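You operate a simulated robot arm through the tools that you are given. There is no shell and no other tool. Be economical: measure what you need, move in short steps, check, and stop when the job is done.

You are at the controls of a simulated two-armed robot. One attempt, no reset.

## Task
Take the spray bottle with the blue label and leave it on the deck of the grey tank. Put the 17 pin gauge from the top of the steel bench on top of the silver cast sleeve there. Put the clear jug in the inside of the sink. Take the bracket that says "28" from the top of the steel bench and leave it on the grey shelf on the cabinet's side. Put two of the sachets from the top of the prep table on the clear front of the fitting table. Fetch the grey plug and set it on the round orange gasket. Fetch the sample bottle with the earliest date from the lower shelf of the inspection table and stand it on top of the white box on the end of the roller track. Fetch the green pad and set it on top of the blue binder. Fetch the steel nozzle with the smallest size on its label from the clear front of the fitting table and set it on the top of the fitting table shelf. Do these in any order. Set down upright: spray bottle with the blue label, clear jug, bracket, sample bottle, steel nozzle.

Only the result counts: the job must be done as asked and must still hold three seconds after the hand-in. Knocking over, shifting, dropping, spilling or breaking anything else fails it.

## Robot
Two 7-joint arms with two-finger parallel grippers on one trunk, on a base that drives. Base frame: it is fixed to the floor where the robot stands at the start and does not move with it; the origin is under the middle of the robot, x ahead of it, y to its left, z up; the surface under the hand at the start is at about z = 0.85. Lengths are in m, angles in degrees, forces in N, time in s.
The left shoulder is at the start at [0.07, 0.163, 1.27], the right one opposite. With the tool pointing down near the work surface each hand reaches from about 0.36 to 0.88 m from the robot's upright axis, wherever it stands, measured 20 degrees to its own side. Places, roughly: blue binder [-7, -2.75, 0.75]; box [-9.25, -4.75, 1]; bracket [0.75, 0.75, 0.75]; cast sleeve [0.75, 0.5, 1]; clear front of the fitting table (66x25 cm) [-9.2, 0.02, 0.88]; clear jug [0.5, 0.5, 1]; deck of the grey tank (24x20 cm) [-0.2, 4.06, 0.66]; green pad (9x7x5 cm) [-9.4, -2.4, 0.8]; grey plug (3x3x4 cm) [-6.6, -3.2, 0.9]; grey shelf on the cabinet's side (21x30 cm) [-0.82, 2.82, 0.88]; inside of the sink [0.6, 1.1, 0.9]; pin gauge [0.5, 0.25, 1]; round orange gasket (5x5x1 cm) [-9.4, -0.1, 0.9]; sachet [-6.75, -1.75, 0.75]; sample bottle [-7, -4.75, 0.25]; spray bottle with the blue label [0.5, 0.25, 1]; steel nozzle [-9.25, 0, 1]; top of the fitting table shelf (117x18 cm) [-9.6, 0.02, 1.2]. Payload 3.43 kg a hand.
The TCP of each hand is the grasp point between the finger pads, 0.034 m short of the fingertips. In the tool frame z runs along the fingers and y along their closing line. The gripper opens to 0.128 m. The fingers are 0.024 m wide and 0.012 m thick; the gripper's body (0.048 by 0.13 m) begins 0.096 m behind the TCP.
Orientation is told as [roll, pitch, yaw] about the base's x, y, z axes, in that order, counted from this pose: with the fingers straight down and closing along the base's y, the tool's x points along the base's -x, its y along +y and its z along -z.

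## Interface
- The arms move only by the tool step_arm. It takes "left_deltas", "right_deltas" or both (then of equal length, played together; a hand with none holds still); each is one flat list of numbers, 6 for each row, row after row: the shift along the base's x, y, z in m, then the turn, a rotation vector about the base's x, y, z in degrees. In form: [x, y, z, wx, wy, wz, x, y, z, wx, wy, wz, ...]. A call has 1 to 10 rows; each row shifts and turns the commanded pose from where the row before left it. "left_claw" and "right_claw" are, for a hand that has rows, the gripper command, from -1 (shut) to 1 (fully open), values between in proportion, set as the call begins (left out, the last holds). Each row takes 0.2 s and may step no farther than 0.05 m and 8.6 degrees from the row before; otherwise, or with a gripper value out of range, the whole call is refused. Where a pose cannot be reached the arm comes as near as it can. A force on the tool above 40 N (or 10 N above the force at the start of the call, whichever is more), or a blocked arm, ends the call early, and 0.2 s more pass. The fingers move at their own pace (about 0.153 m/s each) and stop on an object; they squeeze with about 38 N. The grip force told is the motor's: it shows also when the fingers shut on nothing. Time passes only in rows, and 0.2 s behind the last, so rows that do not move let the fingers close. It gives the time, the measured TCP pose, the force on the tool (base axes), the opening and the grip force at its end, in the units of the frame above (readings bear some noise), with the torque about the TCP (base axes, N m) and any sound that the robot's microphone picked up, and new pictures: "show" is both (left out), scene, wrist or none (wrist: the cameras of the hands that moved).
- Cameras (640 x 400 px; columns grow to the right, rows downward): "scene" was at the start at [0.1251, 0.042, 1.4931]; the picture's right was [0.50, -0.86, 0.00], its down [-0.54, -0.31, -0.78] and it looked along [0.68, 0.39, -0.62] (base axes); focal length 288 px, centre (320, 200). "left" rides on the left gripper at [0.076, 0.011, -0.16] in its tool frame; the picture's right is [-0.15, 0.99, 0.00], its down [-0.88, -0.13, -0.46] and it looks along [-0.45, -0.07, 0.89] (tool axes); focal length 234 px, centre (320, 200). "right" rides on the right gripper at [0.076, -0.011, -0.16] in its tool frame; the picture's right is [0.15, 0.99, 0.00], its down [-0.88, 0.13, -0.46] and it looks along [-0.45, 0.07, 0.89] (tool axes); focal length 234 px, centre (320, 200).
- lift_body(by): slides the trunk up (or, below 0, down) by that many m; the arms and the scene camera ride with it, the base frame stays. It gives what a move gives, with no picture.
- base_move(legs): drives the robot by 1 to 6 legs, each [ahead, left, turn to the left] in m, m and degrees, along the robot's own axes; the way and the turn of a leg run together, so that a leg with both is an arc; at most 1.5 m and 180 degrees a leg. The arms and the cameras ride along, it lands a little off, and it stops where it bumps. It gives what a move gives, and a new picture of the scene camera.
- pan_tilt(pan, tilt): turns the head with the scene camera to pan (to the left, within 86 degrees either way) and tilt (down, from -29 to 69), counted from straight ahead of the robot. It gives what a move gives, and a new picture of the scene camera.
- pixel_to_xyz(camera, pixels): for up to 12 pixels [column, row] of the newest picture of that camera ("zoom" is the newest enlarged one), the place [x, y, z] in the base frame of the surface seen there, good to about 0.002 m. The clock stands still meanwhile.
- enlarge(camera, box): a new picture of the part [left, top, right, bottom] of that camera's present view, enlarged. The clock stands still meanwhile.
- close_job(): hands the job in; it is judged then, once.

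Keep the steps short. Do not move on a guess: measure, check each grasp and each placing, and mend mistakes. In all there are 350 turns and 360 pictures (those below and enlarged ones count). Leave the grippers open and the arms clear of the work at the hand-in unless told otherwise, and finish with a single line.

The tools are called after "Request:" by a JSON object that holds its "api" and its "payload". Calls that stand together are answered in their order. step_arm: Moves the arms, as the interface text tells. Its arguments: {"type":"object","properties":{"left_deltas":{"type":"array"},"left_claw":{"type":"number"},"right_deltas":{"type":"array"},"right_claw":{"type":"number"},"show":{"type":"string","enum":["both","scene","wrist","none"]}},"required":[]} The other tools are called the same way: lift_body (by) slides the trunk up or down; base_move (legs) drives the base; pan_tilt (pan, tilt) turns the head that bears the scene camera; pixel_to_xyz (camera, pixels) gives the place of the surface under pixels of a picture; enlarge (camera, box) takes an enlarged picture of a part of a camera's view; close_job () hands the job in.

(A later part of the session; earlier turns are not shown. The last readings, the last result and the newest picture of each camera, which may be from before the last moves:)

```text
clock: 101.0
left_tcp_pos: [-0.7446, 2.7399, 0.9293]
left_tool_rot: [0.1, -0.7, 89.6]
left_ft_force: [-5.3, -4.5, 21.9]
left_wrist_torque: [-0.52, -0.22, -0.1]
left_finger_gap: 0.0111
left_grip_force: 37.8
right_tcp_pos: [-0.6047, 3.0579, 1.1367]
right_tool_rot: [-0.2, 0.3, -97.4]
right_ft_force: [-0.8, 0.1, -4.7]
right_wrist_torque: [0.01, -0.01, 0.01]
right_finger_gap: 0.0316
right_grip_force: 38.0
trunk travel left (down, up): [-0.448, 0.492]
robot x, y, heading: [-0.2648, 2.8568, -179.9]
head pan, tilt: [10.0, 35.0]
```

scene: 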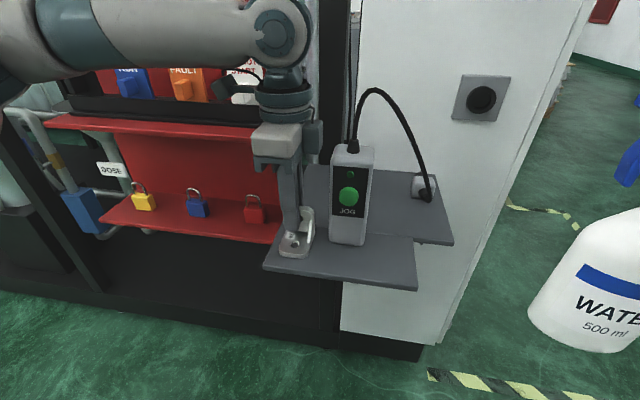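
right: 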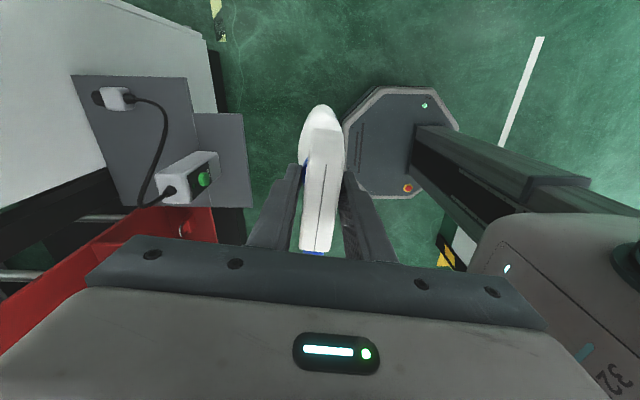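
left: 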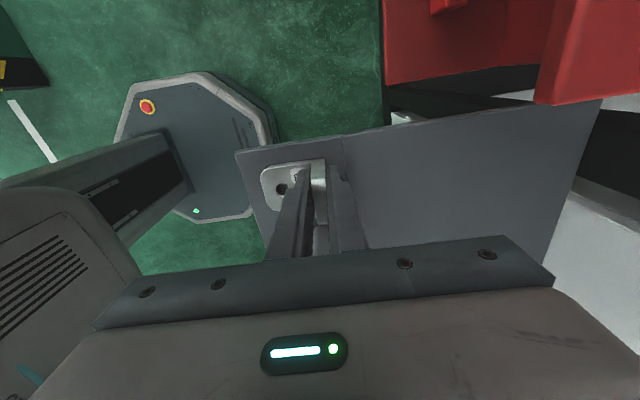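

Contact (22 N). I open the fingers partway.

Request:
{"api": "step_arm", "payload": {"left_deltas": [0, 0, 0.001, 0, 0, 0, 0, 0, 0, 0, 0, 0], "left_claw": -0.3, "show": "wrist"}}

```text
clock: 101.6
left_tcp_pos: [-0.7445, 2.7394, 0.9287]
left_tool_rot: [-0.2, -0.5, 89.4]
left_ft_force: [-0.1, -0.3, -0.6]
left_wrist_torque: [0.0, -0.02, -0.01]
left_finger_gap: 0.0448
left_grip_force: 0.0
right_tcp_pos: [-0.6051, 3.0582, 1.1362]
right_tool_rot: [-0.1, 0.3, -97.4]
right_ft_force: [-0.7, 0.5, -5.7]
right_wrist_torque: [-0.03, -0.02, -0.01]
right_finger_gap: 0.0319
right_grip_force: 37.9
trunk travel left (down, up): [-0.448, 0.492]
robot x, y, heading: [-0.265, 2.8592, -179.8]
head pan, tilt: [10.0, 35.0]
```

left: 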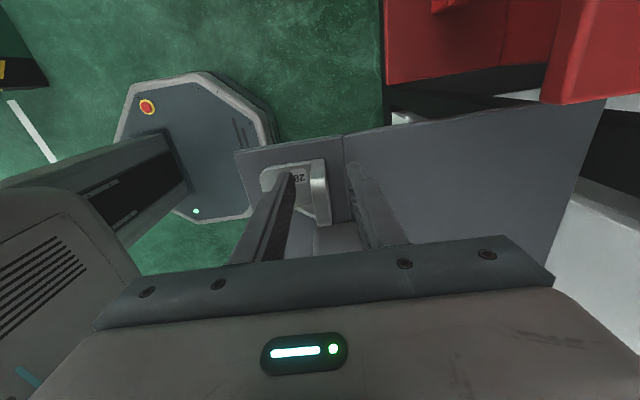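

Bracket released and standing. I raise the trunk 0.3, straight up, and look.

Request:
{"api": "lift_body", "payload": {"by": 0.3}}

Request:
{"api": "base_move", "payload": {"legs": [[-0.25, 0, 0]]}}

Request:
{"api": "enlarge", "payload": {"camera": "scene", "box": [220, 180, 420, 320]}}

```text
clock: 104.6
left_tcp_pos: [-0.7446, 2.7399, 1.2283]
left_tool_rot: [0.0, -0.6, 89.5]
left_ft_force: [0.5, 1.1, -1.1]
left_wrist_torque: [-0.01, 0.01, 0.01]
left_finger_gap: 0.0447
left_grip_force: 0.0
right_tcp_pos: [-0.6054, 3.0587, 1.4353]
right_tool_rot: [0.0, 0.4, -97.4]
right_ft_force: [-0.8, 0.4, -5.3]
right_wrist_torque: [-0.05, -0.02, -0.01]
right_finger_gap: 0.0322
right_grip_force: 38.1
trunk travel left (down, up): [-0.748, 0.192]
robot x, y, heading: [-0.2639, 2.8599, -179.9]
head pan, tilt: [10.0, 35.0]
```

```text
clock: 106.4
left_tcp_pos: [-0.4948, 2.7389, 1.2277]
left_tool_rot: [-0.2, -0.5, 89.7]
left_ft_force: [0.4, -0.9, 0.2]
left_wrist_torque: [-0.02, 0.03, -0.02]
left_finger_gap: 0.0449
left_grip_force: 0.0
right_tcp_pos: [-0.3583, 3.0582, 1.4357]
right_tool_rot: [0.0, 0.3, -97.2]
right_ft_force: [-1.3, 0.4, -4.9]
right_wrist_torque: [-0.01, -0.03, 0.0]
right_finger_gap: 0.0321
right_grip_force: 38.6
trunk travel left (down, up): [-0.748, 0.192]
robot x, y, heading: [-0.0099, 2.8585, -179.4]
head pan, tilt: [10.0, 35.0]
```

scene: 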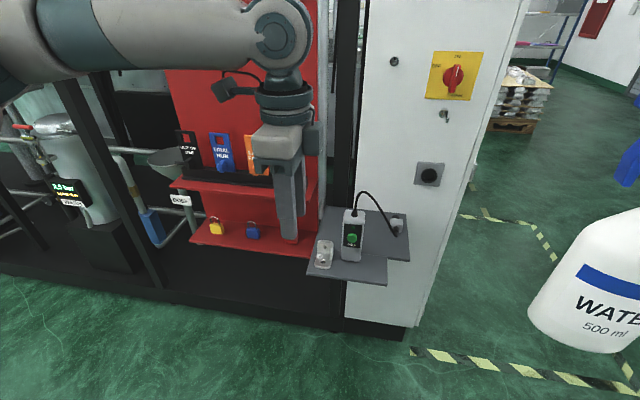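

```text
2.86 times, centred on (320, 250) of scene
```

zoom: 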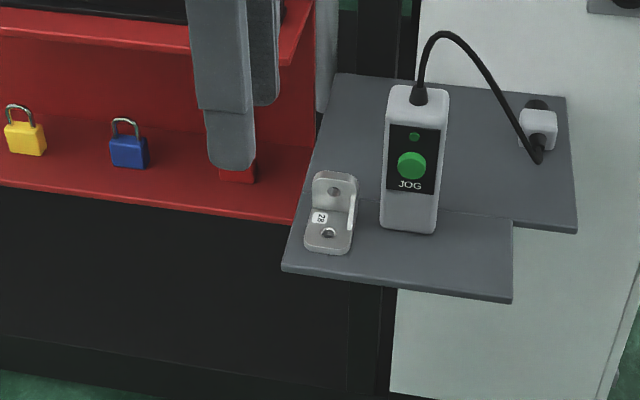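

Bracket 28 stands on the shelf. I unwind the left hand's turn (moving outward), then turn the robot right toward the tank.

Request:
{"api": "step_arm", "payload": {"left_deltas": [0.01, -0.02, 0, 0, 0, 8.5, 0.01, -0.02, 0, 0, 0, 8.5, 0.01, -0.02, 0, 0, 0, 8.5, 0.01, -0.02, 0, 0, 0, 8.5, 0.01, -0.02, 0, 0, 0, 8.5, 0.01, -0.02, 0, 0, 0, 8.5, 0.01, -0.02, 0, 0, 0, 8.5, 0.01, -0.02, 0, 0, 0, 8.5, 0.01, -0.02, 0, 0, 0, 8.5, 0.0, -0.02, 0, 0, 0, 8.5], "show": "none"}}

Request:
{"api": "base_move", "payload": {"legs": [[0, 0, -45], [0, 0, -45]]}}

Request:
{"api": "pan_tilt", "payload": {"pan": 20, "tilt": 38}}

```text
clock: 108.6
left_tcp_pos: [-0.4031, 2.5388, 1.2293]
left_tool_rot: [0.0, -0.5, 174.8]
left_ft_force: [-1.4, 0.6, -0.4]
left_wrist_torque: [0.05, -0.02, 0.0]
left_finger_gap: 0.0449
left_grip_force: 0.0
right_tcp_pos: [-0.3562, 3.057, 1.434]
right_tool_rot: [-0.1, 0.3, -97.2]
right_ft_force: [-0.2, 0.1, -4.7]
right_wrist_torque: [-0.04, 0.03, 0.0]
right_finger_gap: 0.0318
right_grip_force: 37.9
trunk travel left (down, up): [-0.748, 0.192]
robot x, y, heading: [-0.0122, 2.8582, -179.5]
head pan, tilt: [10.0, 35.0]
```

```text
clock: 113.2
left_tcp_pos: [-0.3361, 3.2506, 1.2287]
left_tool_rot: [0.0, -0.5, 84.8]
left_ft_force: [0.0, 0.3, 0.2]
left_wrist_torque: [0.01, 0.0, 0.0]
left_finger_gap: 0.0447
left_grip_force: 0.0
right_tcp_pos: [0.1832, 3.206, 1.4359]
right_tool_rot: [-0.1, 0.3, 172.9]
right_ft_force: [-0.2, 0.7, -5.4]
right_wrist_torque: [0.0, 0.01, -0.02]
right_finger_gap: 0.0322
right_grip_force: 38.1
trunk travel left (down, up): [-0.748, 0.192]
robot x, y, heading: [-0.008, 2.8638, 90.6]
head pan, tilt: [10.0, 35.0]
```

scene: 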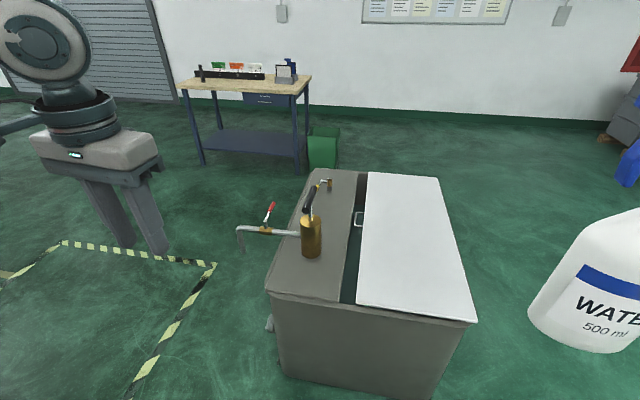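

```text
clock: 113.9
left_tcp_pos: [-0.3356, 3.2504, 1.2285]
left_tool_rot: [-0.2, -0.5, 84.8]
left_ft_force: [0.1, -0.3, 0.3]
left_wrist_torque: [0.02, 0.02, 0.0]
left_finger_gap: 0.0449
left_grip_force: 0.0
right_tcp_pos: [0.183, 3.2063, 1.4357]
right_tool_rot: [-0.1, 0.2, 172.9]
right_ft_force: [0.5, -0.6, -4.5]
right_wrist_torque: [0.0, 0.01, 0.0]
right_finger_gap: 0.0319
right_grip_force: 38.0
trunk travel left (down, up): [-0.748, 0.192]
robot x, y, heading: [-0.0111, 2.8657, 91.0]
head pan, tilt: [20.0, 38.0]
```

scene: 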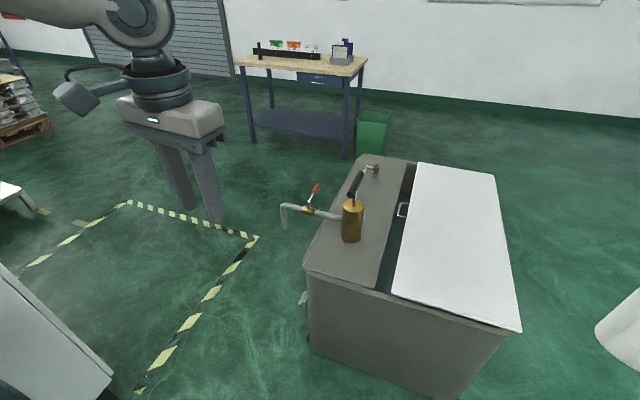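

I measure the tank deck: strip left of the slot, the brass pump and rear fitting.

Request:
{"api": "pixel_to_xyz", "payload": {"camera": "scene", "pixels": [[310, 268], [380, 285], [345, 265], [351, 240], [352, 205], [365, 210], [370, 175], [375, 170], [358, 163], [395, 180], [375, 200], [357, 180]]}}

Request:
{"api": "enlarge", "payload": {"camera": "scene", "box": [260, 140, 440, 300]}}

```text
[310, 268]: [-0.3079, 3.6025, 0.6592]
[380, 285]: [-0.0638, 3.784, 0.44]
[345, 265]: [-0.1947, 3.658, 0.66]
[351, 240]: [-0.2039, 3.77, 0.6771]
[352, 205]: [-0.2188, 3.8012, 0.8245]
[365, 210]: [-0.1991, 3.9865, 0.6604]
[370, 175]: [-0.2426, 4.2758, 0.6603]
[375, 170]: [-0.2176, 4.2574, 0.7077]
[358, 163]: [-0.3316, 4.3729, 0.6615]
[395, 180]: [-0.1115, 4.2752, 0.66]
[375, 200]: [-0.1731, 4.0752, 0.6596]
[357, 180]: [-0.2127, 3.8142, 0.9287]
```

```text
2.50 times, centred on (350, 220) of scene
```

zoom: 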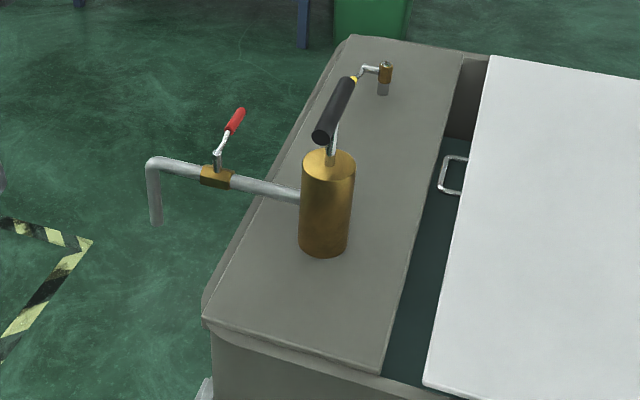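

Deck strip z=0.66; target (−0.2,4.06) lies between the pump and the rear tap. I turn the right hand back by −82° (bottle stays upright), then drive to (−0.37,3.26).

Request:
{"api": "step_arm", "payload": {"right_deltas": [0, 0.01, -0.01, 0, 0, -8.2, 0, 0.01, -0.01, 0, 0, -8.2, 0, 0.01, -0.01, 0, 0, -8.2, 0, 0.01, -0.01, 0, 0, -8.2, 0, 0.01, -0.01, 0, 0, -8.2, 0, 0.01, -0.01, 0, 0, -8.2, 0, 0.01, -0.01, 0, 0, -8.2, 0, 0.01, -0.01, 0, 0, -8.2, 0, 0.01, -0.01, 0, 0, -8.2, 0, 0.01, -0.01, 0, 0, -8.2], "show": "none"}}

Request:
{"api": "base_move", "payload": {"legs": [[0.2, 0.36, -0.5], [0.18, 0, 0]]}}

```text
clock: 116.1
left_tcp_pos: [-0.3351, 3.2515, 1.2286]
left_tool_rot: [-0.1, -0.5, 84.8]
left_ft_force: [0.5, -0.5, -0.4]
left_wrist_torque: [0.01, 0.01, 0.03]
left_finger_gap: 0.0447
left_grip_force: 0.0
right_tcp_pos: [0.1832, 3.3057, 1.335]
right_tool_rot: [-0.1, 0.4, 90.7]
right_ft_force: [-0.8, -1.5, -4.7]
right_wrist_torque: [-0.01, 0.0, -0.01]
right_finger_gap: 0.0324
right_grip_force: 37.6
trunk travel left (down, up): [-0.748, 0.192]
robot x, y, heading: [-0.0146, 2.86, 90.6]
head pan, tilt: [20.0, 38.0]
```

```text
clock: 119.7
left_tcp_pos: [-0.6926, 3.6215, 1.2304]
left_tool_rot: [-0.1, -0.6, 84.7]
left_ft_force: [-0.9, 0.6, 0.3]
left_wrist_torque: [0.06, 0.0, -0.01]
left_finger_gap: 0.0448
left_grip_force: 0.0
right_tcp_pos: [-0.1732, 3.6752, 1.3369]
right_tool_rot: [-0.1, 0.1, 90.8]
right_ft_force: [-0.1, -1.0, -4.8]
right_wrist_torque: [0.07, -0.03, -0.01]
right_finger_gap: 0.0324
right_grip_force: 38.3
trunk travel left (down, up): [-0.748, 0.192]
robot x, y, heading: [-0.371, 3.2328, 90.7]
head pan, tilt: [20.0, 38.0]
```

scene: 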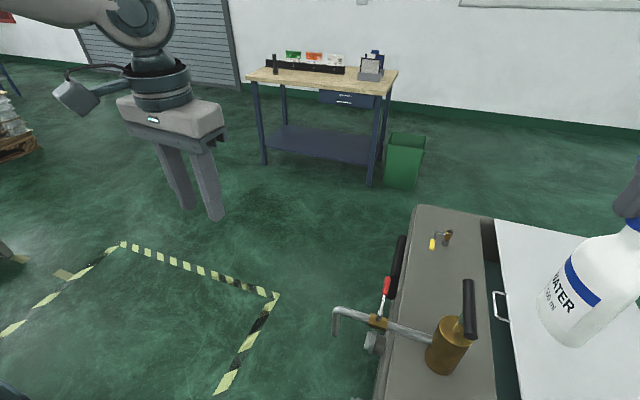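

Bottle bottom is at 1.13, above the pump. I reach out to (−0.2,4.06).

Request:
{"api": "step_arm", "payload": {"right_deltas": [-0.003, 0.048, -0.005, 0, 0, 0, -0.003, 0.048, -0.005, 0, 0, 0, -0.003, 0.048, -0.005, 0, 0, 0, -0.003, 0.048, -0.005, 0, 0, 0, -0.003, 0.048, -0.005, 0, 0, 0, -0.003, 0.048, -0.005, 0, 0, 0, -0.003, 0.048, -0.005, 0, 0, 0, -0.003, 0.048, -0.005, 0, 0, 0], "show": "none"}}

Request:
{"api": "pan_tilt", "payload": {"pan": -12, "tilt": 38}}

```text
clock: 121.5
left_tcp_pos: [-0.6909, 3.6246, 1.229]
left_tool_rot: [0.0, -0.5, 84.7]
left_ft_force: [0.4, -0.3, 0.3]
left_wrist_torque: [0.04, 0.02, 0.0]
left_finger_gap: 0.0449
left_grip_force: 0.0
right_tcp_pos: [-0.1904, 4.0156, 1.2988]
right_tool_rot: [-0.1, 0.2, 90.9]
right_ft_force: [-0.3, 0.1, -4.4]
right_wrist_torque: [0.0, 0.02, -0.01]
right_finger_gap: 0.0319
right_grip_force: 38.3
right hand out of reach, approached as far as the arm can: row 8
trunk travel left (down, up): [-0.748, 0.192]
robot x, y, heading: [-0.3684, 3.2323, 90.6]
head pan, tilt: [20.0, 38.0]
```

```text
clock: 122.5
left_tcp_pos: [-0.6917, 3.6249, 1.2294]
left_tool_rot: [-0.1, -0.5, 84.5]
left_ft_force: [-0.2, 0.8, -0.1]
left_wrist_torque: [-0.03, -0.02, -0.01]
left_finger_gap: 0.0448
left_grip_force: 0.0
right_tcp_pos: [-0.1927, 4.0165, 1.2981]
right_tool_rot: [0.1, 0.3, 90.8]
right_ft_force: [-0.3, 0.5, -4.5]
right_wrist_torque: [0.01, 0.03, 0.01]
right_finger_gap: 0.032
right_grip_force: 37.6
trunk travel left (down, up): [-0.748, 0.192]
robot x, y, heading: [-0.369, 3.2348, 90.6]
head pan, tilt: [-12.0, 38.0]
```

scene: 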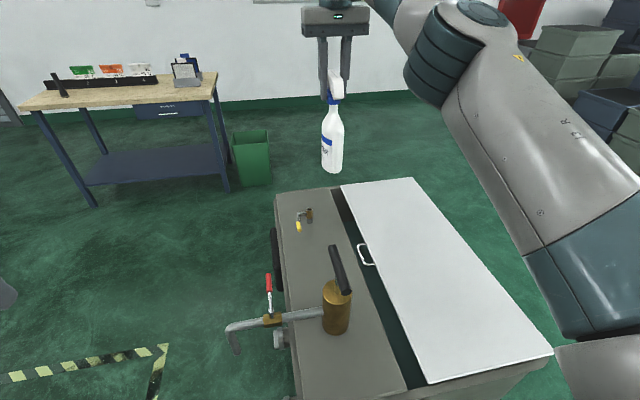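

I check how high the right arm's links are over the tank before lowering the trunk.

Request:
{"api": "pixel_to_xyz", "payload": {"camera": "scene", "pixels": [[600, 330], [555, 250], [500, 160], [440, 60], [560, 320], [590, 380], [340, 265], [335, 250], [345, 290], [333, 160]]}}

```text
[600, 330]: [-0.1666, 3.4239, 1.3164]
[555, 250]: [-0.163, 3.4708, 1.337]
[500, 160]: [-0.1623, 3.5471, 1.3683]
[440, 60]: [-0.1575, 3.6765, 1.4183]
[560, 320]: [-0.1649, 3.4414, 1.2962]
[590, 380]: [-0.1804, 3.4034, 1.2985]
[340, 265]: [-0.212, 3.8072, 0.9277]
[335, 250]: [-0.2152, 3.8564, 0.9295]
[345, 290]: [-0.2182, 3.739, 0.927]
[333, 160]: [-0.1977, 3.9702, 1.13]
```

Lateral clearance from the pump is ok. I drive 0.03 ahead, lower the trunk 0.15, then lower with the arm.

Request:
{"api": "base_move", "payload": {"legs": [[0.03, 0, 0]]}}

Request:
{"api": "lift_body", "payload": {"by": -0.15}}

Request:
{"api": "step_arm", "payload": {"right_deltas": [0, 0.003, -0.04, 0, 0, 0, 0, 0.003, -0.04, 0, 0, 0, 0, 0.003, -0.04, 0, 0, 0, 0, 0.003, -0.04, 0, 0, 0], "show": "both"}}

```text
clock: 123.3
left_tcp_pos: [-0.6926, 3.6467, 1.2312]
left_tool_rot: [-0.1, -0.9, 84.7]
left_ft_force: [0.1, -0.6, 1.0]
left_wrist_torque: [0.07, 0.0, -0.01]
left_finger_gap: 0.0449
left_grip_force: 0.1
right_tcp_pos: [-0.1926, 4.0391, 1.3048]
right_tool_rot: [-0.1, -0.1, 90.9]
right_ft_force: [-0.1, -2.3, -3.7]
right_wrist_torque: [0.05, 0.01, 0.0]
right_finger_gap: 0.0317
right_grip_force: 37.8
trunk travel left (down, up): [-0.748, 0.192]
robot x, y, heading: [-0.3731, 3.2644, 90.4]
head pan, tilt: [-12.0, 38.0]
```

scene: 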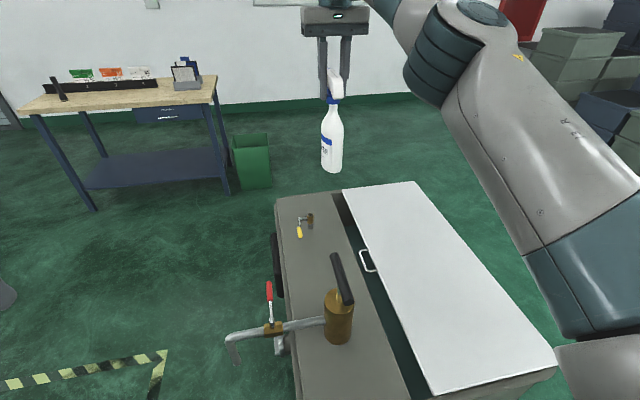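

```text
clock: 125.1
left_tcp_pos: [-0.6935, 3.6538, 1.0794]
left_tool_rot: [-0.1, -0.6, 84.7]
left_ft_force: [0.2, -0.5, 0.4]
left_wrist_torque: [0.01, -0.01, 0.01]
left_finger_gap: 0.0446
left_grip_force: 0.1
right_tcp_pos: [-0.1926, 4.0457, 1.149]
right_tool_rot: [0.0, 0.1, 90.9]
right_ft_force: [0.0, -0.3, -4.9]
right_wrist_torque: [0.02, -0.02, -0.01]
right_finger_gap: 0.0324
right_grip_force: 38.5
trunk travel left (down, up): [-0.598, 0.342]
robot x, y, heading: [-0.3689, 3.2657, 90.7]
head pan, tilt: [-12.0, 38.0]
```

```text
clock: 126.1
left_tcp_pos: [-0.692, 3.6549, 1.0789]
left_tool_rot: [-0.1, -0.5, 84.7]
left_ft_force: [-0.2, 0.9, -1.1]
left_wrist_torque: [0.02, 0.03, 0.04]
left_finger_gap: 0.0447
left_grip_force: 0.1
right_tcp_pos: [-0.1937, 4.0569, 0.9864]
right_tool_rot: [-0.1, 0.3, 90.9]
right_ft_force: [0.3, 0.9, -4.8]
right_wrist_torque: [0.02, -0.02, 0.01]
right_finger_gap: 0.0321
right_grip_force: 38.0
trunk travel left (down, up): [-0.598, 0.342]
robot x, y, heading: [-0.3703, 3.2638, 90.6]
head pan, tilt: [-12.0, 38.0]
```

scene: 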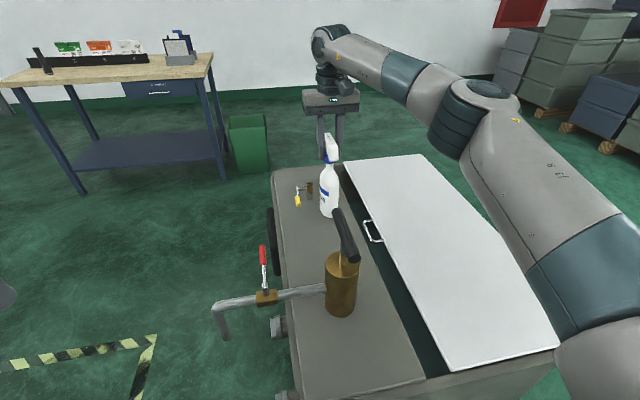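
right: 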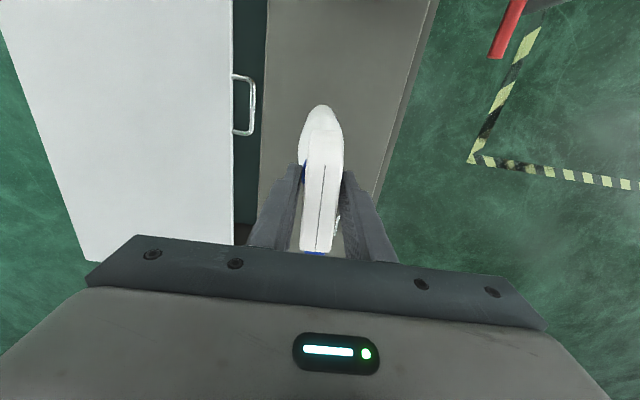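

Bottle bottom ≈0.778. I lower 0.108, then creep.

Request:
{"api": "step_arm", "payload": {"right_deltas": [0, 0, -0.04, 0, 0, 0, 0, 0, -0.04, 0, 0, 0, 0, 0, -0.025, 0, 0, 0, 0, 0, -0.005, 0, 0, 0, 0, 0, -0.004, 0, 0, 0], "show": "scene"}}

```text
clock: 127.3
left_tcp_pos: [-0.6919, 3.6548, 1.079]
left_tool_rot: [-0.1, -0.5, 84.8]
left_ft_force: [0.5, -0.4, -0.7]
left_wrist_torque: [0.01, 0.0, -0.03]
left_finger_gap: 0.0448
left_grip_force: 0.0
right_tcp_pos: [-0.1924, 4.0568, 0.8765]
right_tool_rot: [-0.1, 0.2, 90.8]
right_ft_force: [0.4, 0.3, -5.3]
right_wrist_torque: [0.0, 0.02, 0.0]
right_finger_gap: 0.0321
right_grip_force: 37.9
trunk travel left (down, up): [-0.598, 0.342]
robot x, y, heading: [-0.3699, 3.2605, 90.4]
head pan, tilt: [-12.0, 38.0]
```

scene: 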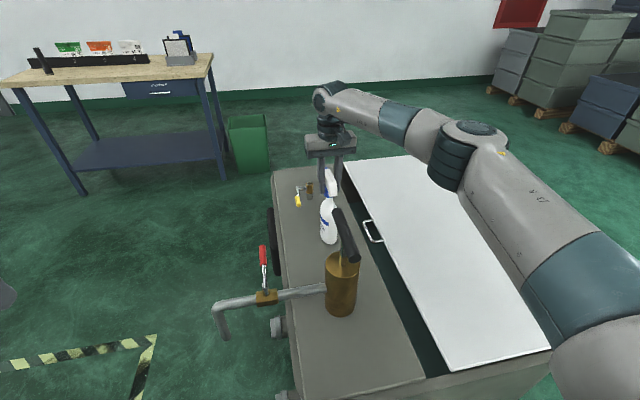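

Not yet touching. I creep down in small steps.

Request:
{"api": "step_arm", "payload": {"right_deltas": [0, 0, -0.003, 0, 0, 0, 0, 0, -0.003, 0, 0, 0, 0, 0, -0.002, 0, 0, 0], "show": "none"}}

```text
clock: 128.1
left_tcp_pos: [-0.6922, 3.6519, 1.08]
left_tool_rot: [-0.1, -0.6, 84.7]
left_ft_force: [0.1, -1.0, -0.2]
left_wrist_torque: [-0.01, 0.0, -0.01]
left_finger_gap: 0.045
left_grip_force: 0.1
right_tcp_pos: [-0.1935, 4.0568, 0.8703]
right_tool_rot: [-0.2, 0.0, 90.8]
right_ft_force: [0.6, -1.2, 8.0]
right_wrist_torque: [-0.66, -0.2, 0.01]
right_finger_gap: 0.0319
right_grip_force: 38.0
trunk travel left (down, up): [-0.598, 0.342]
robot x, y, heading: [-0.3682, 3.2652, 90.5]
head pan, tilt: [-12.0, 38.0]
```

Touching (force reversed to +8 N). I open the gripper partway and look.

Request:
{"api": "step_arm", "payload": {"right_deltas": [0, 0, 0, 0, 0, 0, 0, 0, 0, 0, 0, 0], "right_claw": 0.1, "show": "both"}}

```text
clock: 128.7
left_tcp_pos: [-0.6932, 3.6529, 1.0789]
left_tool_rot: [0.0, -0.5, 84.8]
left_ft_force: [-0.1, 0.2, 0.5]
left_wrist_torque: [-0.02, 0.01, -0.02]
left_finger_gap: 0.0448
left_grip_force: 0.1
right_tcp_pos: [-0.1937, 4.0565, 0.8696]
right_tool_rot: [-0.1, 0.2, 90.9]
right_ft_force: [-0.6, 0.2, 0.2]
right_wrist_torque: [0.02, -0.01, -0.01]
right_finger_gap: 0.0703
right_grip_force: 0.0
trunk travel left (down, up): [-0.598, 0.342]
robot x, y, heading: [-0.3677, 3.2619, 90.7]
head pan, tilt: [-12.0, 38.0]
```

scene: 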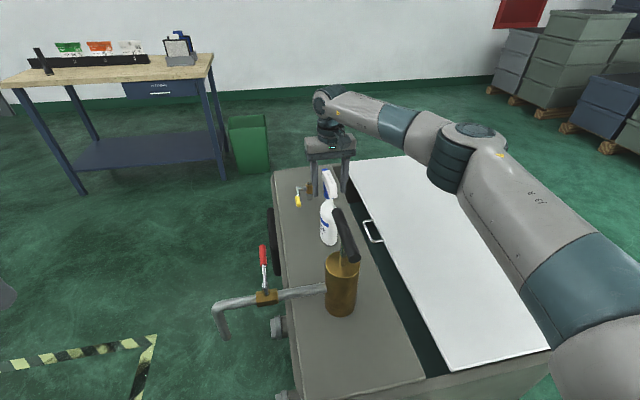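
right: 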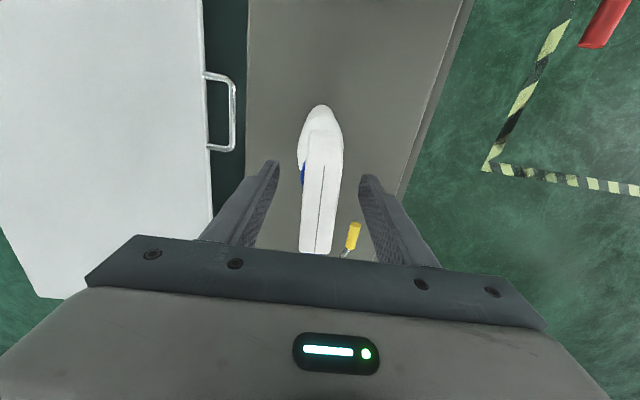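

It stands. I raise the hand straight up 0.27, then draw it back and raise the trunk.

Request:
{"api": "step_arm", "payload": {"right_deltas": [0, 0, 0.03, 0, 0, 0, 0, 0, 0.04, 0, 0, 0, 0, 0, 0.04, 0, 0, 0, 0, 0, 0.04, 0, 0, 0, 0, 0, 0.04, 0, 0, 0, 0, 0, 0.04, 0, 0, 0, 0, 0, 0.04, 0, 0, 0], "show": "scene"}}

Request:
{"api": "lift_body", "payload": {"by": 0.15}}

Request:
{"api": "step_arm", "payload": {"right_deltas": [0, -0.045, 0, 0, 0, 0, 0, -0.045, 0, 0, 0, 0, 0, -0.045, 0, 0, 0, 0, 0, -0.045, 0, 0, 0, 0, 0, -0.045, 0, 0, 0, 0, 0, -0.045, 0, 0, 0, 0, 0, -0.045, 0, 0, 0, 0], "show": "scene"}}

```text
clock: 130.3
left_tcp_pos: [-0.6961, 3.6541, 1.0792]
left_tool_rot: [-0.3, -0.6, 84.7]
left_ft_force: [-0.6, -0.6, -1.0]
left_wrist_torque: [0.01, -0.07, 0.0]
left_finger_gap: 0.0448
left_grip_force: 0.1
right_tcp_pos: [-0.1973, 4.0552, 1.14]
right_tool_rot: [-0.3, 0.1, 90.9]
right_ft_force: [-0.2, -0.8, -0.2]
right_wrist_torque: [0.05, -0.04, 0.01]
right_finger_gap: 0.0704
right_grip_force: 0.0
trunk travel left (down, up): [-0.598, 0.342]
robot x, y, heading: [-0.3711, 3.2627, 90.7]
head pan, tilt: [-12.0, 38.0]
```

scene: 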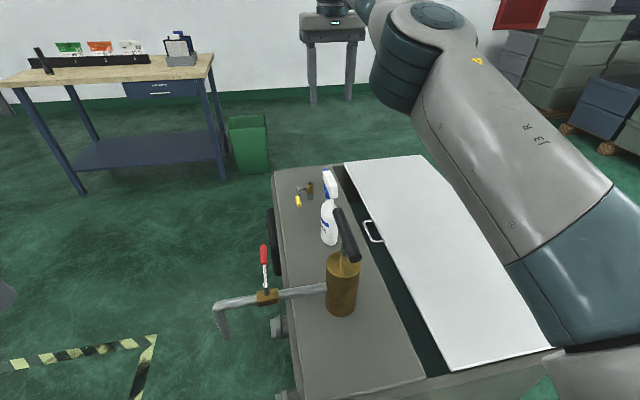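

```text
clock: 132.0
left_tcp_pos: [-0.6933, 3.654, 1.2294]
left_tool_rot: [-0.2, -0.5, 84.7]
left_ft_force: [-0.4, -0.4, 0.2]
left_wrist_torque: [0.0, 0.0, 0.01]
left_finger_gap: 0.0446
left_grip_force: 0.1
right_tcp_pos: [-0.1952, 4.0572, 1.2864]
right_tool_rot: [-0.1, 0.2, 91.0]
right_ft_force: [0.1, -0.4, 0.6]
right_wrist_torque: [0.0, 0.0, 0.01]
right_finger_gap: 0.0703
right_grip_force: 0.1
trunk travel left (down, up): [-0.748, 0.192]
robot x, y, heading: [-0.3677, 3.2649, 90.4]
head pan, tilt: [-12.0, 38.0]
```

```text
clock: 133.6
left_tcp_pos: [-0.6917, 3.6522, 1.2307]
left_tool_rot: [0.0, -0.6, 84.7]
left_ft_force: [0.0, -0.8, 0.4]
left_wrist_torque: [0.02, 0.02, -0.02]
left_finger_gap: 0.0449
left_grip_force: 0.1
right_tcp_pos: [-0.1905, 3.738, 1.2872]
right_tool_rot: [0.0, 0.1, 90.8]
right_ft_force: [0.0, 0.5, 0.7]
right_wrist_torque: [0.0, 0.03, 0.0]
right_finger_gap: 0.0708
right_grip_force: 0.0
trunk travel left (down, up): [-0.748, 0.192]
robot x, y, heading: [-0.3705, 3.26, 90.3]
head pan, tilt: [-12.0, 38.0]
```

scene: 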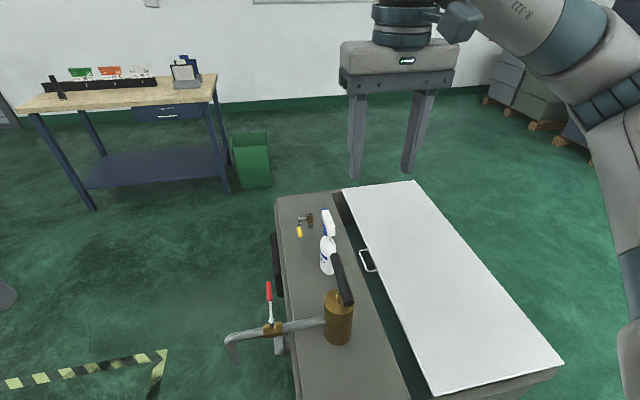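

Bottle stands on the deck. Now I look left for the route to the far area.

Request:
{"api": "pan_tilt", "payload": {"pan": 80, "tilt": 20}}

```text
clock: 135.3
left_tcp_pos: [-0.6937, 3.6526, 1.2293]
left_tool_rot: [-0.1, -0.4, 84.7]
left_ft_force: [0.3, -0.4, -0.5]
left_wrist_torque: [-0.01, -0.02, -0.01]
left_finger_gap: 0.0449
left_grip_force: 0.0
right_tcp_pos: [-0.1929, 3.7405, 1.2882]
right_tool_rot: [-0.1, 0.3, 90.9]
right_ft_force: [0.7, 0.5, 0.8]
right_wrist_torque: [0.01, 0.0, -0.02]
right_finger_gap: 0.0704
right_grip_force: 0.1
trunk travel left (down, up): [-0.748, 0.192]
robot x, y, heading: [-0.3761, 3.2623, 90.7]
head pan, tilt: [80.0, 20.0]
```

scene: 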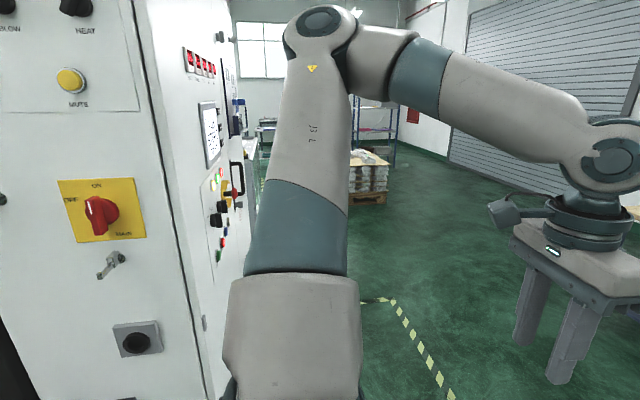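

I measure the cabinet's corner and the left elbow.

Request:
{"api": "pixel_to_xyz", "payload": {"camera": "scene", "pixels": [[160, 200], [190, 250], [232, 200], [320, 40], [295, 150], [300, 320], [365, 160], [370, 205], [250, 180], [385, 140], [445, 160]]}}

```text
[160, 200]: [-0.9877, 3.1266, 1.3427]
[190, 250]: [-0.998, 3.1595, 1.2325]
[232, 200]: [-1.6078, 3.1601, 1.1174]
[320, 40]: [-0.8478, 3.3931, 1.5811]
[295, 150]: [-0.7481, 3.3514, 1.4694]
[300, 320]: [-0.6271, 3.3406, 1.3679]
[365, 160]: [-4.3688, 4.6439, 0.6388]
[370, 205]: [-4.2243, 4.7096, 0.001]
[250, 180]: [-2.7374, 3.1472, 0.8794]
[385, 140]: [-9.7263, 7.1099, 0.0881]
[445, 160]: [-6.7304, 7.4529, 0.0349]
```

Cabinet's right face is y=3.16. I strafe out past it keeping clear, go to y≈4.2, then turn left to face −x.

Request:
{"api": "base_move", "payload": {"legs": [[0.2, 0.3, 0], [0.15, 0.8, 0], [0.6, 0, 0], [0, 0, 90]]}}

Request:
{"api": "pan_tilt", "payload": {"pan": 20, "tilt": 15}}

```text
clock: 148.4
left_tcp_pos: [-1.8866, 3.8859, 1.2294]
left_tool_rot: [-0.2, -0.6, 173.8]
left_ft_force: [-0.2, 0.0, -0.2]
left_wrist_torque: [-0.01, 0.02, 0.01]
left_finger_gap: 0.0446
left_grip_force: 0.1
right_tcp_pos: [-1.9649, 4.3864, 1.2881]
right_tool_rot: [-0.1, 0.2, 179.9]
right_ft_force: [0.3, 0.4, 0.1]
right_wrist_torque: [0.03, 0.0, -0.02]
right_finger_gap: 0.0705
right_grip_force: 0.2
trunk travel left (down, up): [-0.748, 0.192]
robot x, y, heading: [-1.492, 4.2035, 179.7]
head pan, tilt: [80.0, 20.0]
```

scene: 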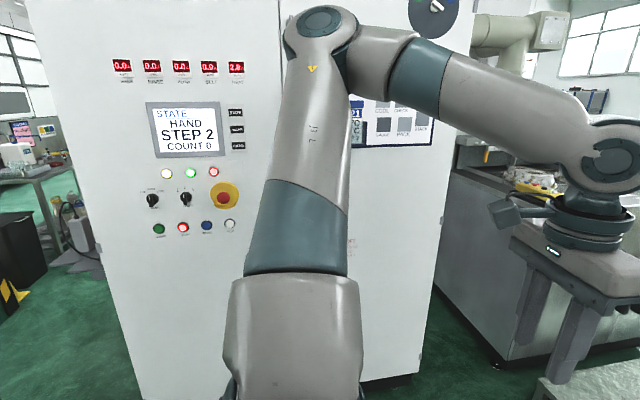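

```text
clock: 149.7
left_tcp_pos: [-1.8867, 3.8866, 1.2295]
left_tool_rot: [-0.1, -0.6, 173.7]
left_ft_force: [0.1, -0.5, 0.0]
left_wrist_torque: [-0.01, -0.02, -0.01]
left_finger_gap: 0.0448
left_grip_force: 0.0
right_tcp_pos: [-1.9646, 4.3877, 1.2883]
right_tool_rot: [-0.2, 0.2, 179.9]
right_ft_force: [0.3, 0.3, 0.4]
right_wrist_torque: [0.02, -0.02, 0.02]
right_finger_gap: 0.0706
right_grip_force: 0.1
trunk travel left (down, up): [-0.748, 0.192]
robot x, y, heading: [-1.4934, 4.201, 179.7]
head pan, tilt: [20.0, 15.0]
```

scene: 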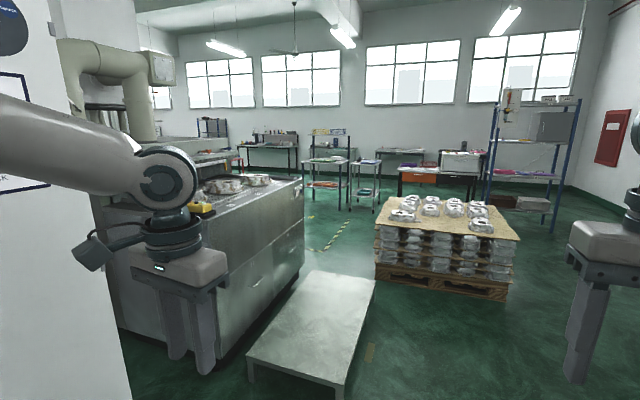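

I measure the platform, pallet and far tables for the route.

Request:
{"api": "pixel_to_xyz", "payload": {"camera": "scene", "pixels": [[375, 282], [345, 385], [305, 275], [250, 360], [378, 280], [505, 300], [400, 232], [375, 255], [340, 235], [330, 190], [430, 180], [530, 220]]}}

Request:
{"api": "enlarge", "payload": {"camera": "scene", "box": [220, 100, 540, 300]}}

```text
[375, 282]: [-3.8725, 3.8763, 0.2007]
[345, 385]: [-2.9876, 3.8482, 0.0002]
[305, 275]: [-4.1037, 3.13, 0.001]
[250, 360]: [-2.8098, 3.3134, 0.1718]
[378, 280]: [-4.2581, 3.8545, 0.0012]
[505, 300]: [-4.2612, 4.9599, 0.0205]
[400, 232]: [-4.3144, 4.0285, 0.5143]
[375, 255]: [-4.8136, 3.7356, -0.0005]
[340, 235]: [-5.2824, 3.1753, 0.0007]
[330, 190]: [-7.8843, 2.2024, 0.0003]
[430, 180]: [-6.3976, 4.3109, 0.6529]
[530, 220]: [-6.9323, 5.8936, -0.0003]
```

```text
2.00 times, centred on (380, 200) of scene
```

zoom: 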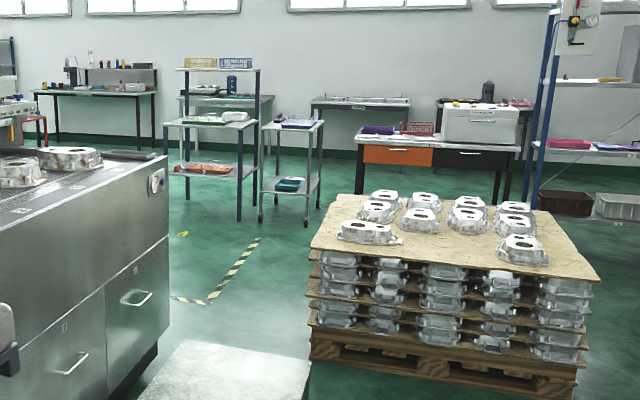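

Route: right around the pallet (y≥5.4), then south beyond it. I drive.

Request:
{"api": "base_move", "payload": {"legs": [[1.0, -0.6, 0], [1.3, -0.6, 0], [1.3, 0, 0]]}}

Request:
{"api": "pan_tilt", "payload": {"pan": 50, "tilt": 20}}

```text
clock: 168.5
left_tcp_pos: [-5.4959, 5.0545, 1.2293]
left_tool_rot: [-0.2, -0.7, 174.9]
left_ft_force: [-0.7, -0.4, 0.3]
left_wrist_torque: [0.04, 0.0, 0.0]
left_finger_gap: 0.0449
left_grip_force: 0.1
right_tcp_pos: [-5.5833, 5.5543, 1.2874]
right_tool_rot: [-0.1, 0.3, -178.9]
right_ft_force: [-0.2, -0.2, 0.5]
right_wrist_torque: [0.01, -0.01, -0.02]
right_finger_gap: 0.0705
right_grip_force: 0.1
trunk travel left (down, up): [-0.748, 0.192]
robot x, y, heading: [-5.1086, 5.3777, -179.4]
head pan, tilt: [20.0, 15.0]
```

scene: 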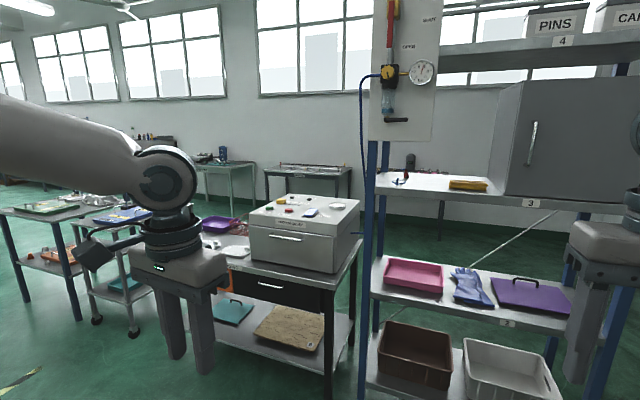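

```text
clock: 169.5
left_tcp_pos: [-5.4966, 5.0552, 1.2298]
left_tool_rot: [-0.2, -0.5, 175.0]
left_ft_force: [-0.4, 0.3, -0.8]
left_wrist_torque: [0.01, 0.03, -0.01]
left_finger_gap: 0.0449
left_grip_force: 0.1
right_tcp_pos: [-5.5839, 5.5553, 1.2875]
right_tool_rot: [-0.1, 0.2, -178.9]
right_ft_force: [0.0, -0.1, 0.0]
right_wrist_torque: [0.0, -0.01, -0.01]
right_finger_gap: 0.0707
right_grip_force: 0.1
trunk travel left (down, up): [-0.748, 0.192]
robot x, y, heading: [-5.108, 5.379, -179.4]
head pan, tilt: [50.0, 20.0]
```

scene: 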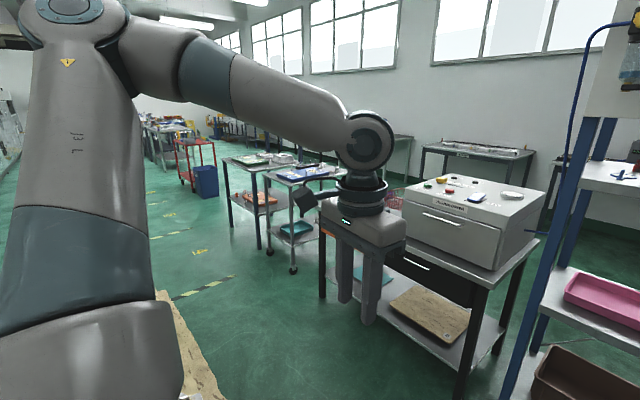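

The aisle opens to the left. I measure its borders.

Request:
{"api": "pixel_to_xyz", "payload": {"camera": "scene", "pixels": [[322, 297], [465, 385], [207, 375], [175, 300], [292, 270], [265, 255], [230, 215], [205, 195], [190, 190], [170, 165], [155, 215], [420, 265]]}}

Request:
{"api": "enlarge", "payload": {"camera": "scene", "box": [130, 90, 330, 250]}}

```text
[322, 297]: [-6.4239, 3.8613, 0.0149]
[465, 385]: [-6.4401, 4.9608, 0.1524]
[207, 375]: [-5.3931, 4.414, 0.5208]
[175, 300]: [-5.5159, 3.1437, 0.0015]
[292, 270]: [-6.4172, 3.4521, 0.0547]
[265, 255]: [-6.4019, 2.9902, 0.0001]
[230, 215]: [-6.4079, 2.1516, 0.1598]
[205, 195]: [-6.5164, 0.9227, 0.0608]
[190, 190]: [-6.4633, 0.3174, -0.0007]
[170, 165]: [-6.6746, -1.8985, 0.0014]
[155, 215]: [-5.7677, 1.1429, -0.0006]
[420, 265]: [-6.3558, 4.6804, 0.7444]
```

```text
2.50 times, centred on (230, 170) of scene
```

zoom: 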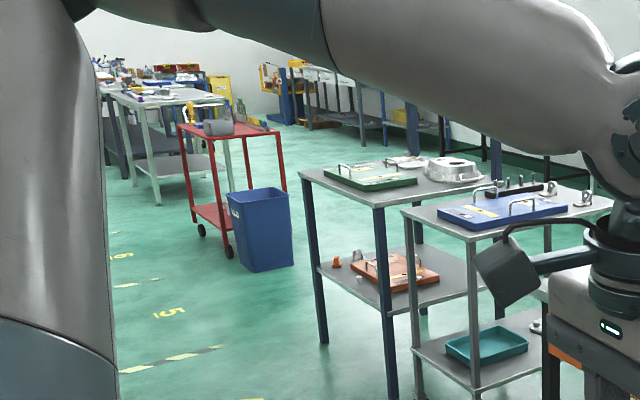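

Furniture fronts lie at x≤−6.35, pallet to x≈−5.4. I turn left, then slip through at x≈−5.78 and go south.

Request:
{"api": "base_move", "payload": {"legs": [[0, 0, 90], [0, -0.66, 0], [1.5, 0, 0]]}}

Request:
{"api": "pan_tilt", "payload": {"pan": -15, "tilt": 15}}

```text
clock: 183.9
left_tcp_pos: [-5.5134, 3.4885, 1.2287]
left_tool_rot: [-0.2, -0.6, -97.9]
left_ft_force: [0.4, 0.3, 0.4]
left_wrist_torque: [-0.02, -0.02, 0.06]
left_finger_gap: 0.0447
left_grip_force: 0.1
right_tcp_pos: [-6.0152, 3.4238, 1.2874]
right_tool_rot: [-0.1, 0.2, -91.6]
right_ft_force: [-0.2, 0.4, -0.3]
right_wrist_torque: [-0.01, -0.02, 0.01]
right_finger_gap: 0.0704
right_grip_force: 0.1
trunk travel left (down, up): [-0.748, 0.192]
robot x, y, heading: [-5.8167, 3.8905, -92.0]
head pan, tilt: [50.0, 20.0]
```

scene: 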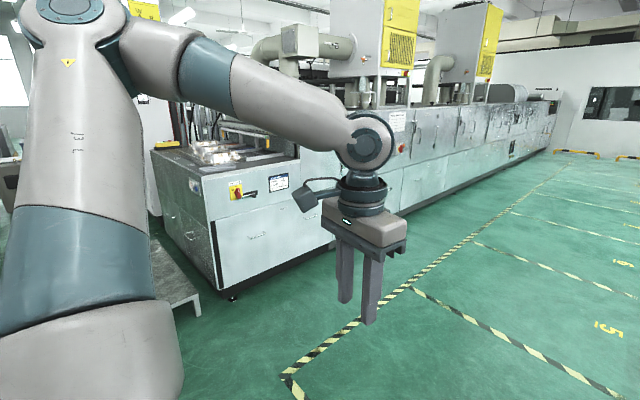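

```text
clock: 185.3
left_tcp_pos: [-5.5119, 3.4879, 1.2294]
left_tool_rot: [-0.1, -0.6, -97.9]
left_ft_force: [-0.7, 0.0, 0.8]
left_wrist_torque: [0.0, -0.02, 0.0]
left_finger_gap: 0.0446
left_grip_force: 0.1
right_tcp_pos: [-6.0162, 3.4245, 1.2878]
right_tool_rot: [-0.2, 0.2, -91.6]
right_ft_force: [0.1, 1.0, -0.4]
right_wrist_torque: [-0.02, 0.05, -0.02]
right_finger_gap: 0.0704
right_grip_force: 0.1
trunk travel left (down, up): [-0.748, 0.192]
robot x, y, heading: [-5.8163, 3.8929, -92.1]
head pan, tilt: [-15.0, 15.0]
```

scene: 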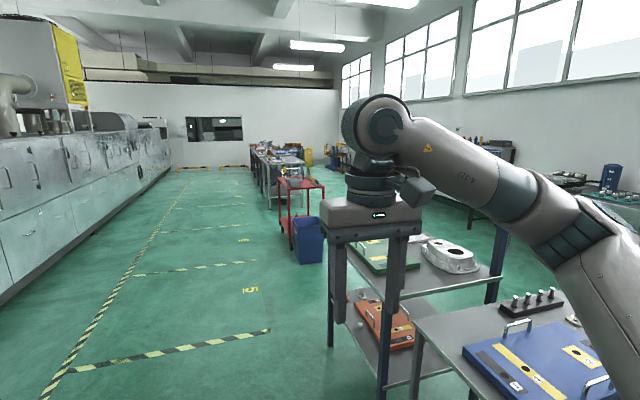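

The aisle is clear. I drive south in legs.

Request:
{"api": "base_move", "payload": {"legs": [[1.4, 0.15, 2], [1.5, 0, 0], [1.4, 0, 0]]}}

```text
clock: 205.9
left_tcp_pos: [-5.1667, -0.7683, 1.2298]
left_tool_rot: [-0.1, -0.6, -92.0]
left_ft_force: [-0.5, 0.2, 0.4]
left_wrist_torque: [0.03, -0.04, 0.02]
left_finger_gap: 0.045
left_grip_force: 0.1
right_tcp_pos: [-5.6625, -0.882, 1.2864]
right_tool_rot: [-0.1, 0.2, -85.8]
right_ft_force: [-0.7, 0.2, -0.8]
right_wrist_torque: [-0.01, 0.0, -0.01]
right_finger_gap: 0.0705
right_grip_force: 0.0
trunk travel left (down, up): [-0.748, 0.192]
robot x, y, heading: [-5.5108, -0.3972, -86.3]
head pan, tilt: [-15.0, 15.0]
```

scene: 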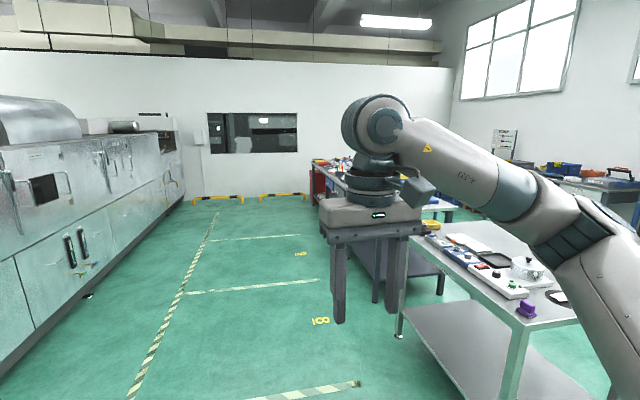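

I look right to see the tables and passages.

Request:
{"api": "pan_tilt", "payload": {"pan": -60, "tilt": 25}}

```text
clock: 207.0
left_tcp_pos: [-5.1659, -0.7689, 1.2303]
left_tool_rot: [-0.1, -0.4, -92.0]
left_ft_force: [-0.2, 0.1, -0.7]
left_wrist_torque: [0.01, 0.0, 0.03]
left_finger_gap: 0.0448
left_grip_force: 0.1
right_tcp_pos: [-5.6621, -0.8826, 1.2881]
right_tool_rot: [-0.1, 0.1, -85.9]
right_ft_force: [-0.2, 0.2, 0.1]
right_wrist_torque: [-0.01, -0.02, 0.02]
right_finger_gap: 0.0706
right_grip_force: 0.1
trunk travel left (down, up): [-0.748, 0.192]
robot x, y, heading: [-5.5125, -0.3965, -86.1]
head pan, tilt: [-60.0, 25.0]
```

scene: 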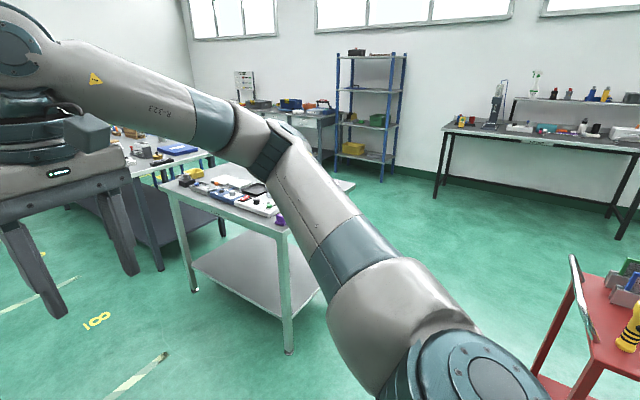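

Open floor leads west between the prep table and the red cart. I zoom the prep table and measure.

Request:
{"api": "enlarge", "payload": {"camera": "scene", "box": [140, 140, 360, 300]}}

Request:
{"api": "pixel_to_xyz", "payload": {"camera": "scene", "pixels": [[165, 185], [285, 232], [350, 183], [235, 182], [225, 180], [262, 205], [280, 220], [195, 290], [285, 350], [550, 380], [440, 195], [610, 215]]}}

```text
2.50 times, centred on (250, 220) of scene
```

zoom: 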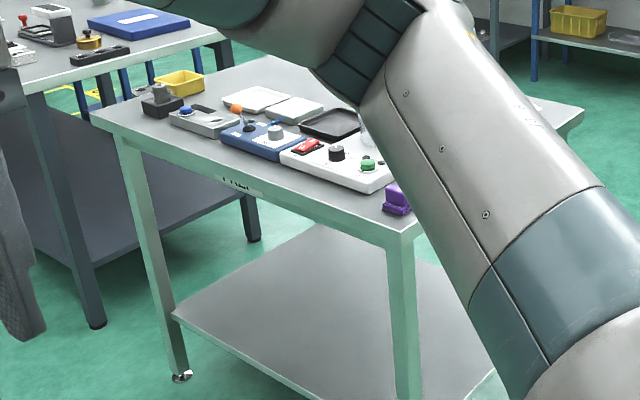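

```text
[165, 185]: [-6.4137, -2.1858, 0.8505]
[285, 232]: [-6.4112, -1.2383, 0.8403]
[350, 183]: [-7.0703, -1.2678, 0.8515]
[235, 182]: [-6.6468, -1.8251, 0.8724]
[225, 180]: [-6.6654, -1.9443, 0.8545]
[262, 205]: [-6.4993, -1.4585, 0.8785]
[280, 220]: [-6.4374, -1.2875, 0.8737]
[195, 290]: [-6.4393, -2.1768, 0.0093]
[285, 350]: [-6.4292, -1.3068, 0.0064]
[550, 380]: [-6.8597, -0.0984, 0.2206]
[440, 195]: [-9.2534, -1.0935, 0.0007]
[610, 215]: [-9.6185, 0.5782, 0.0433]
```

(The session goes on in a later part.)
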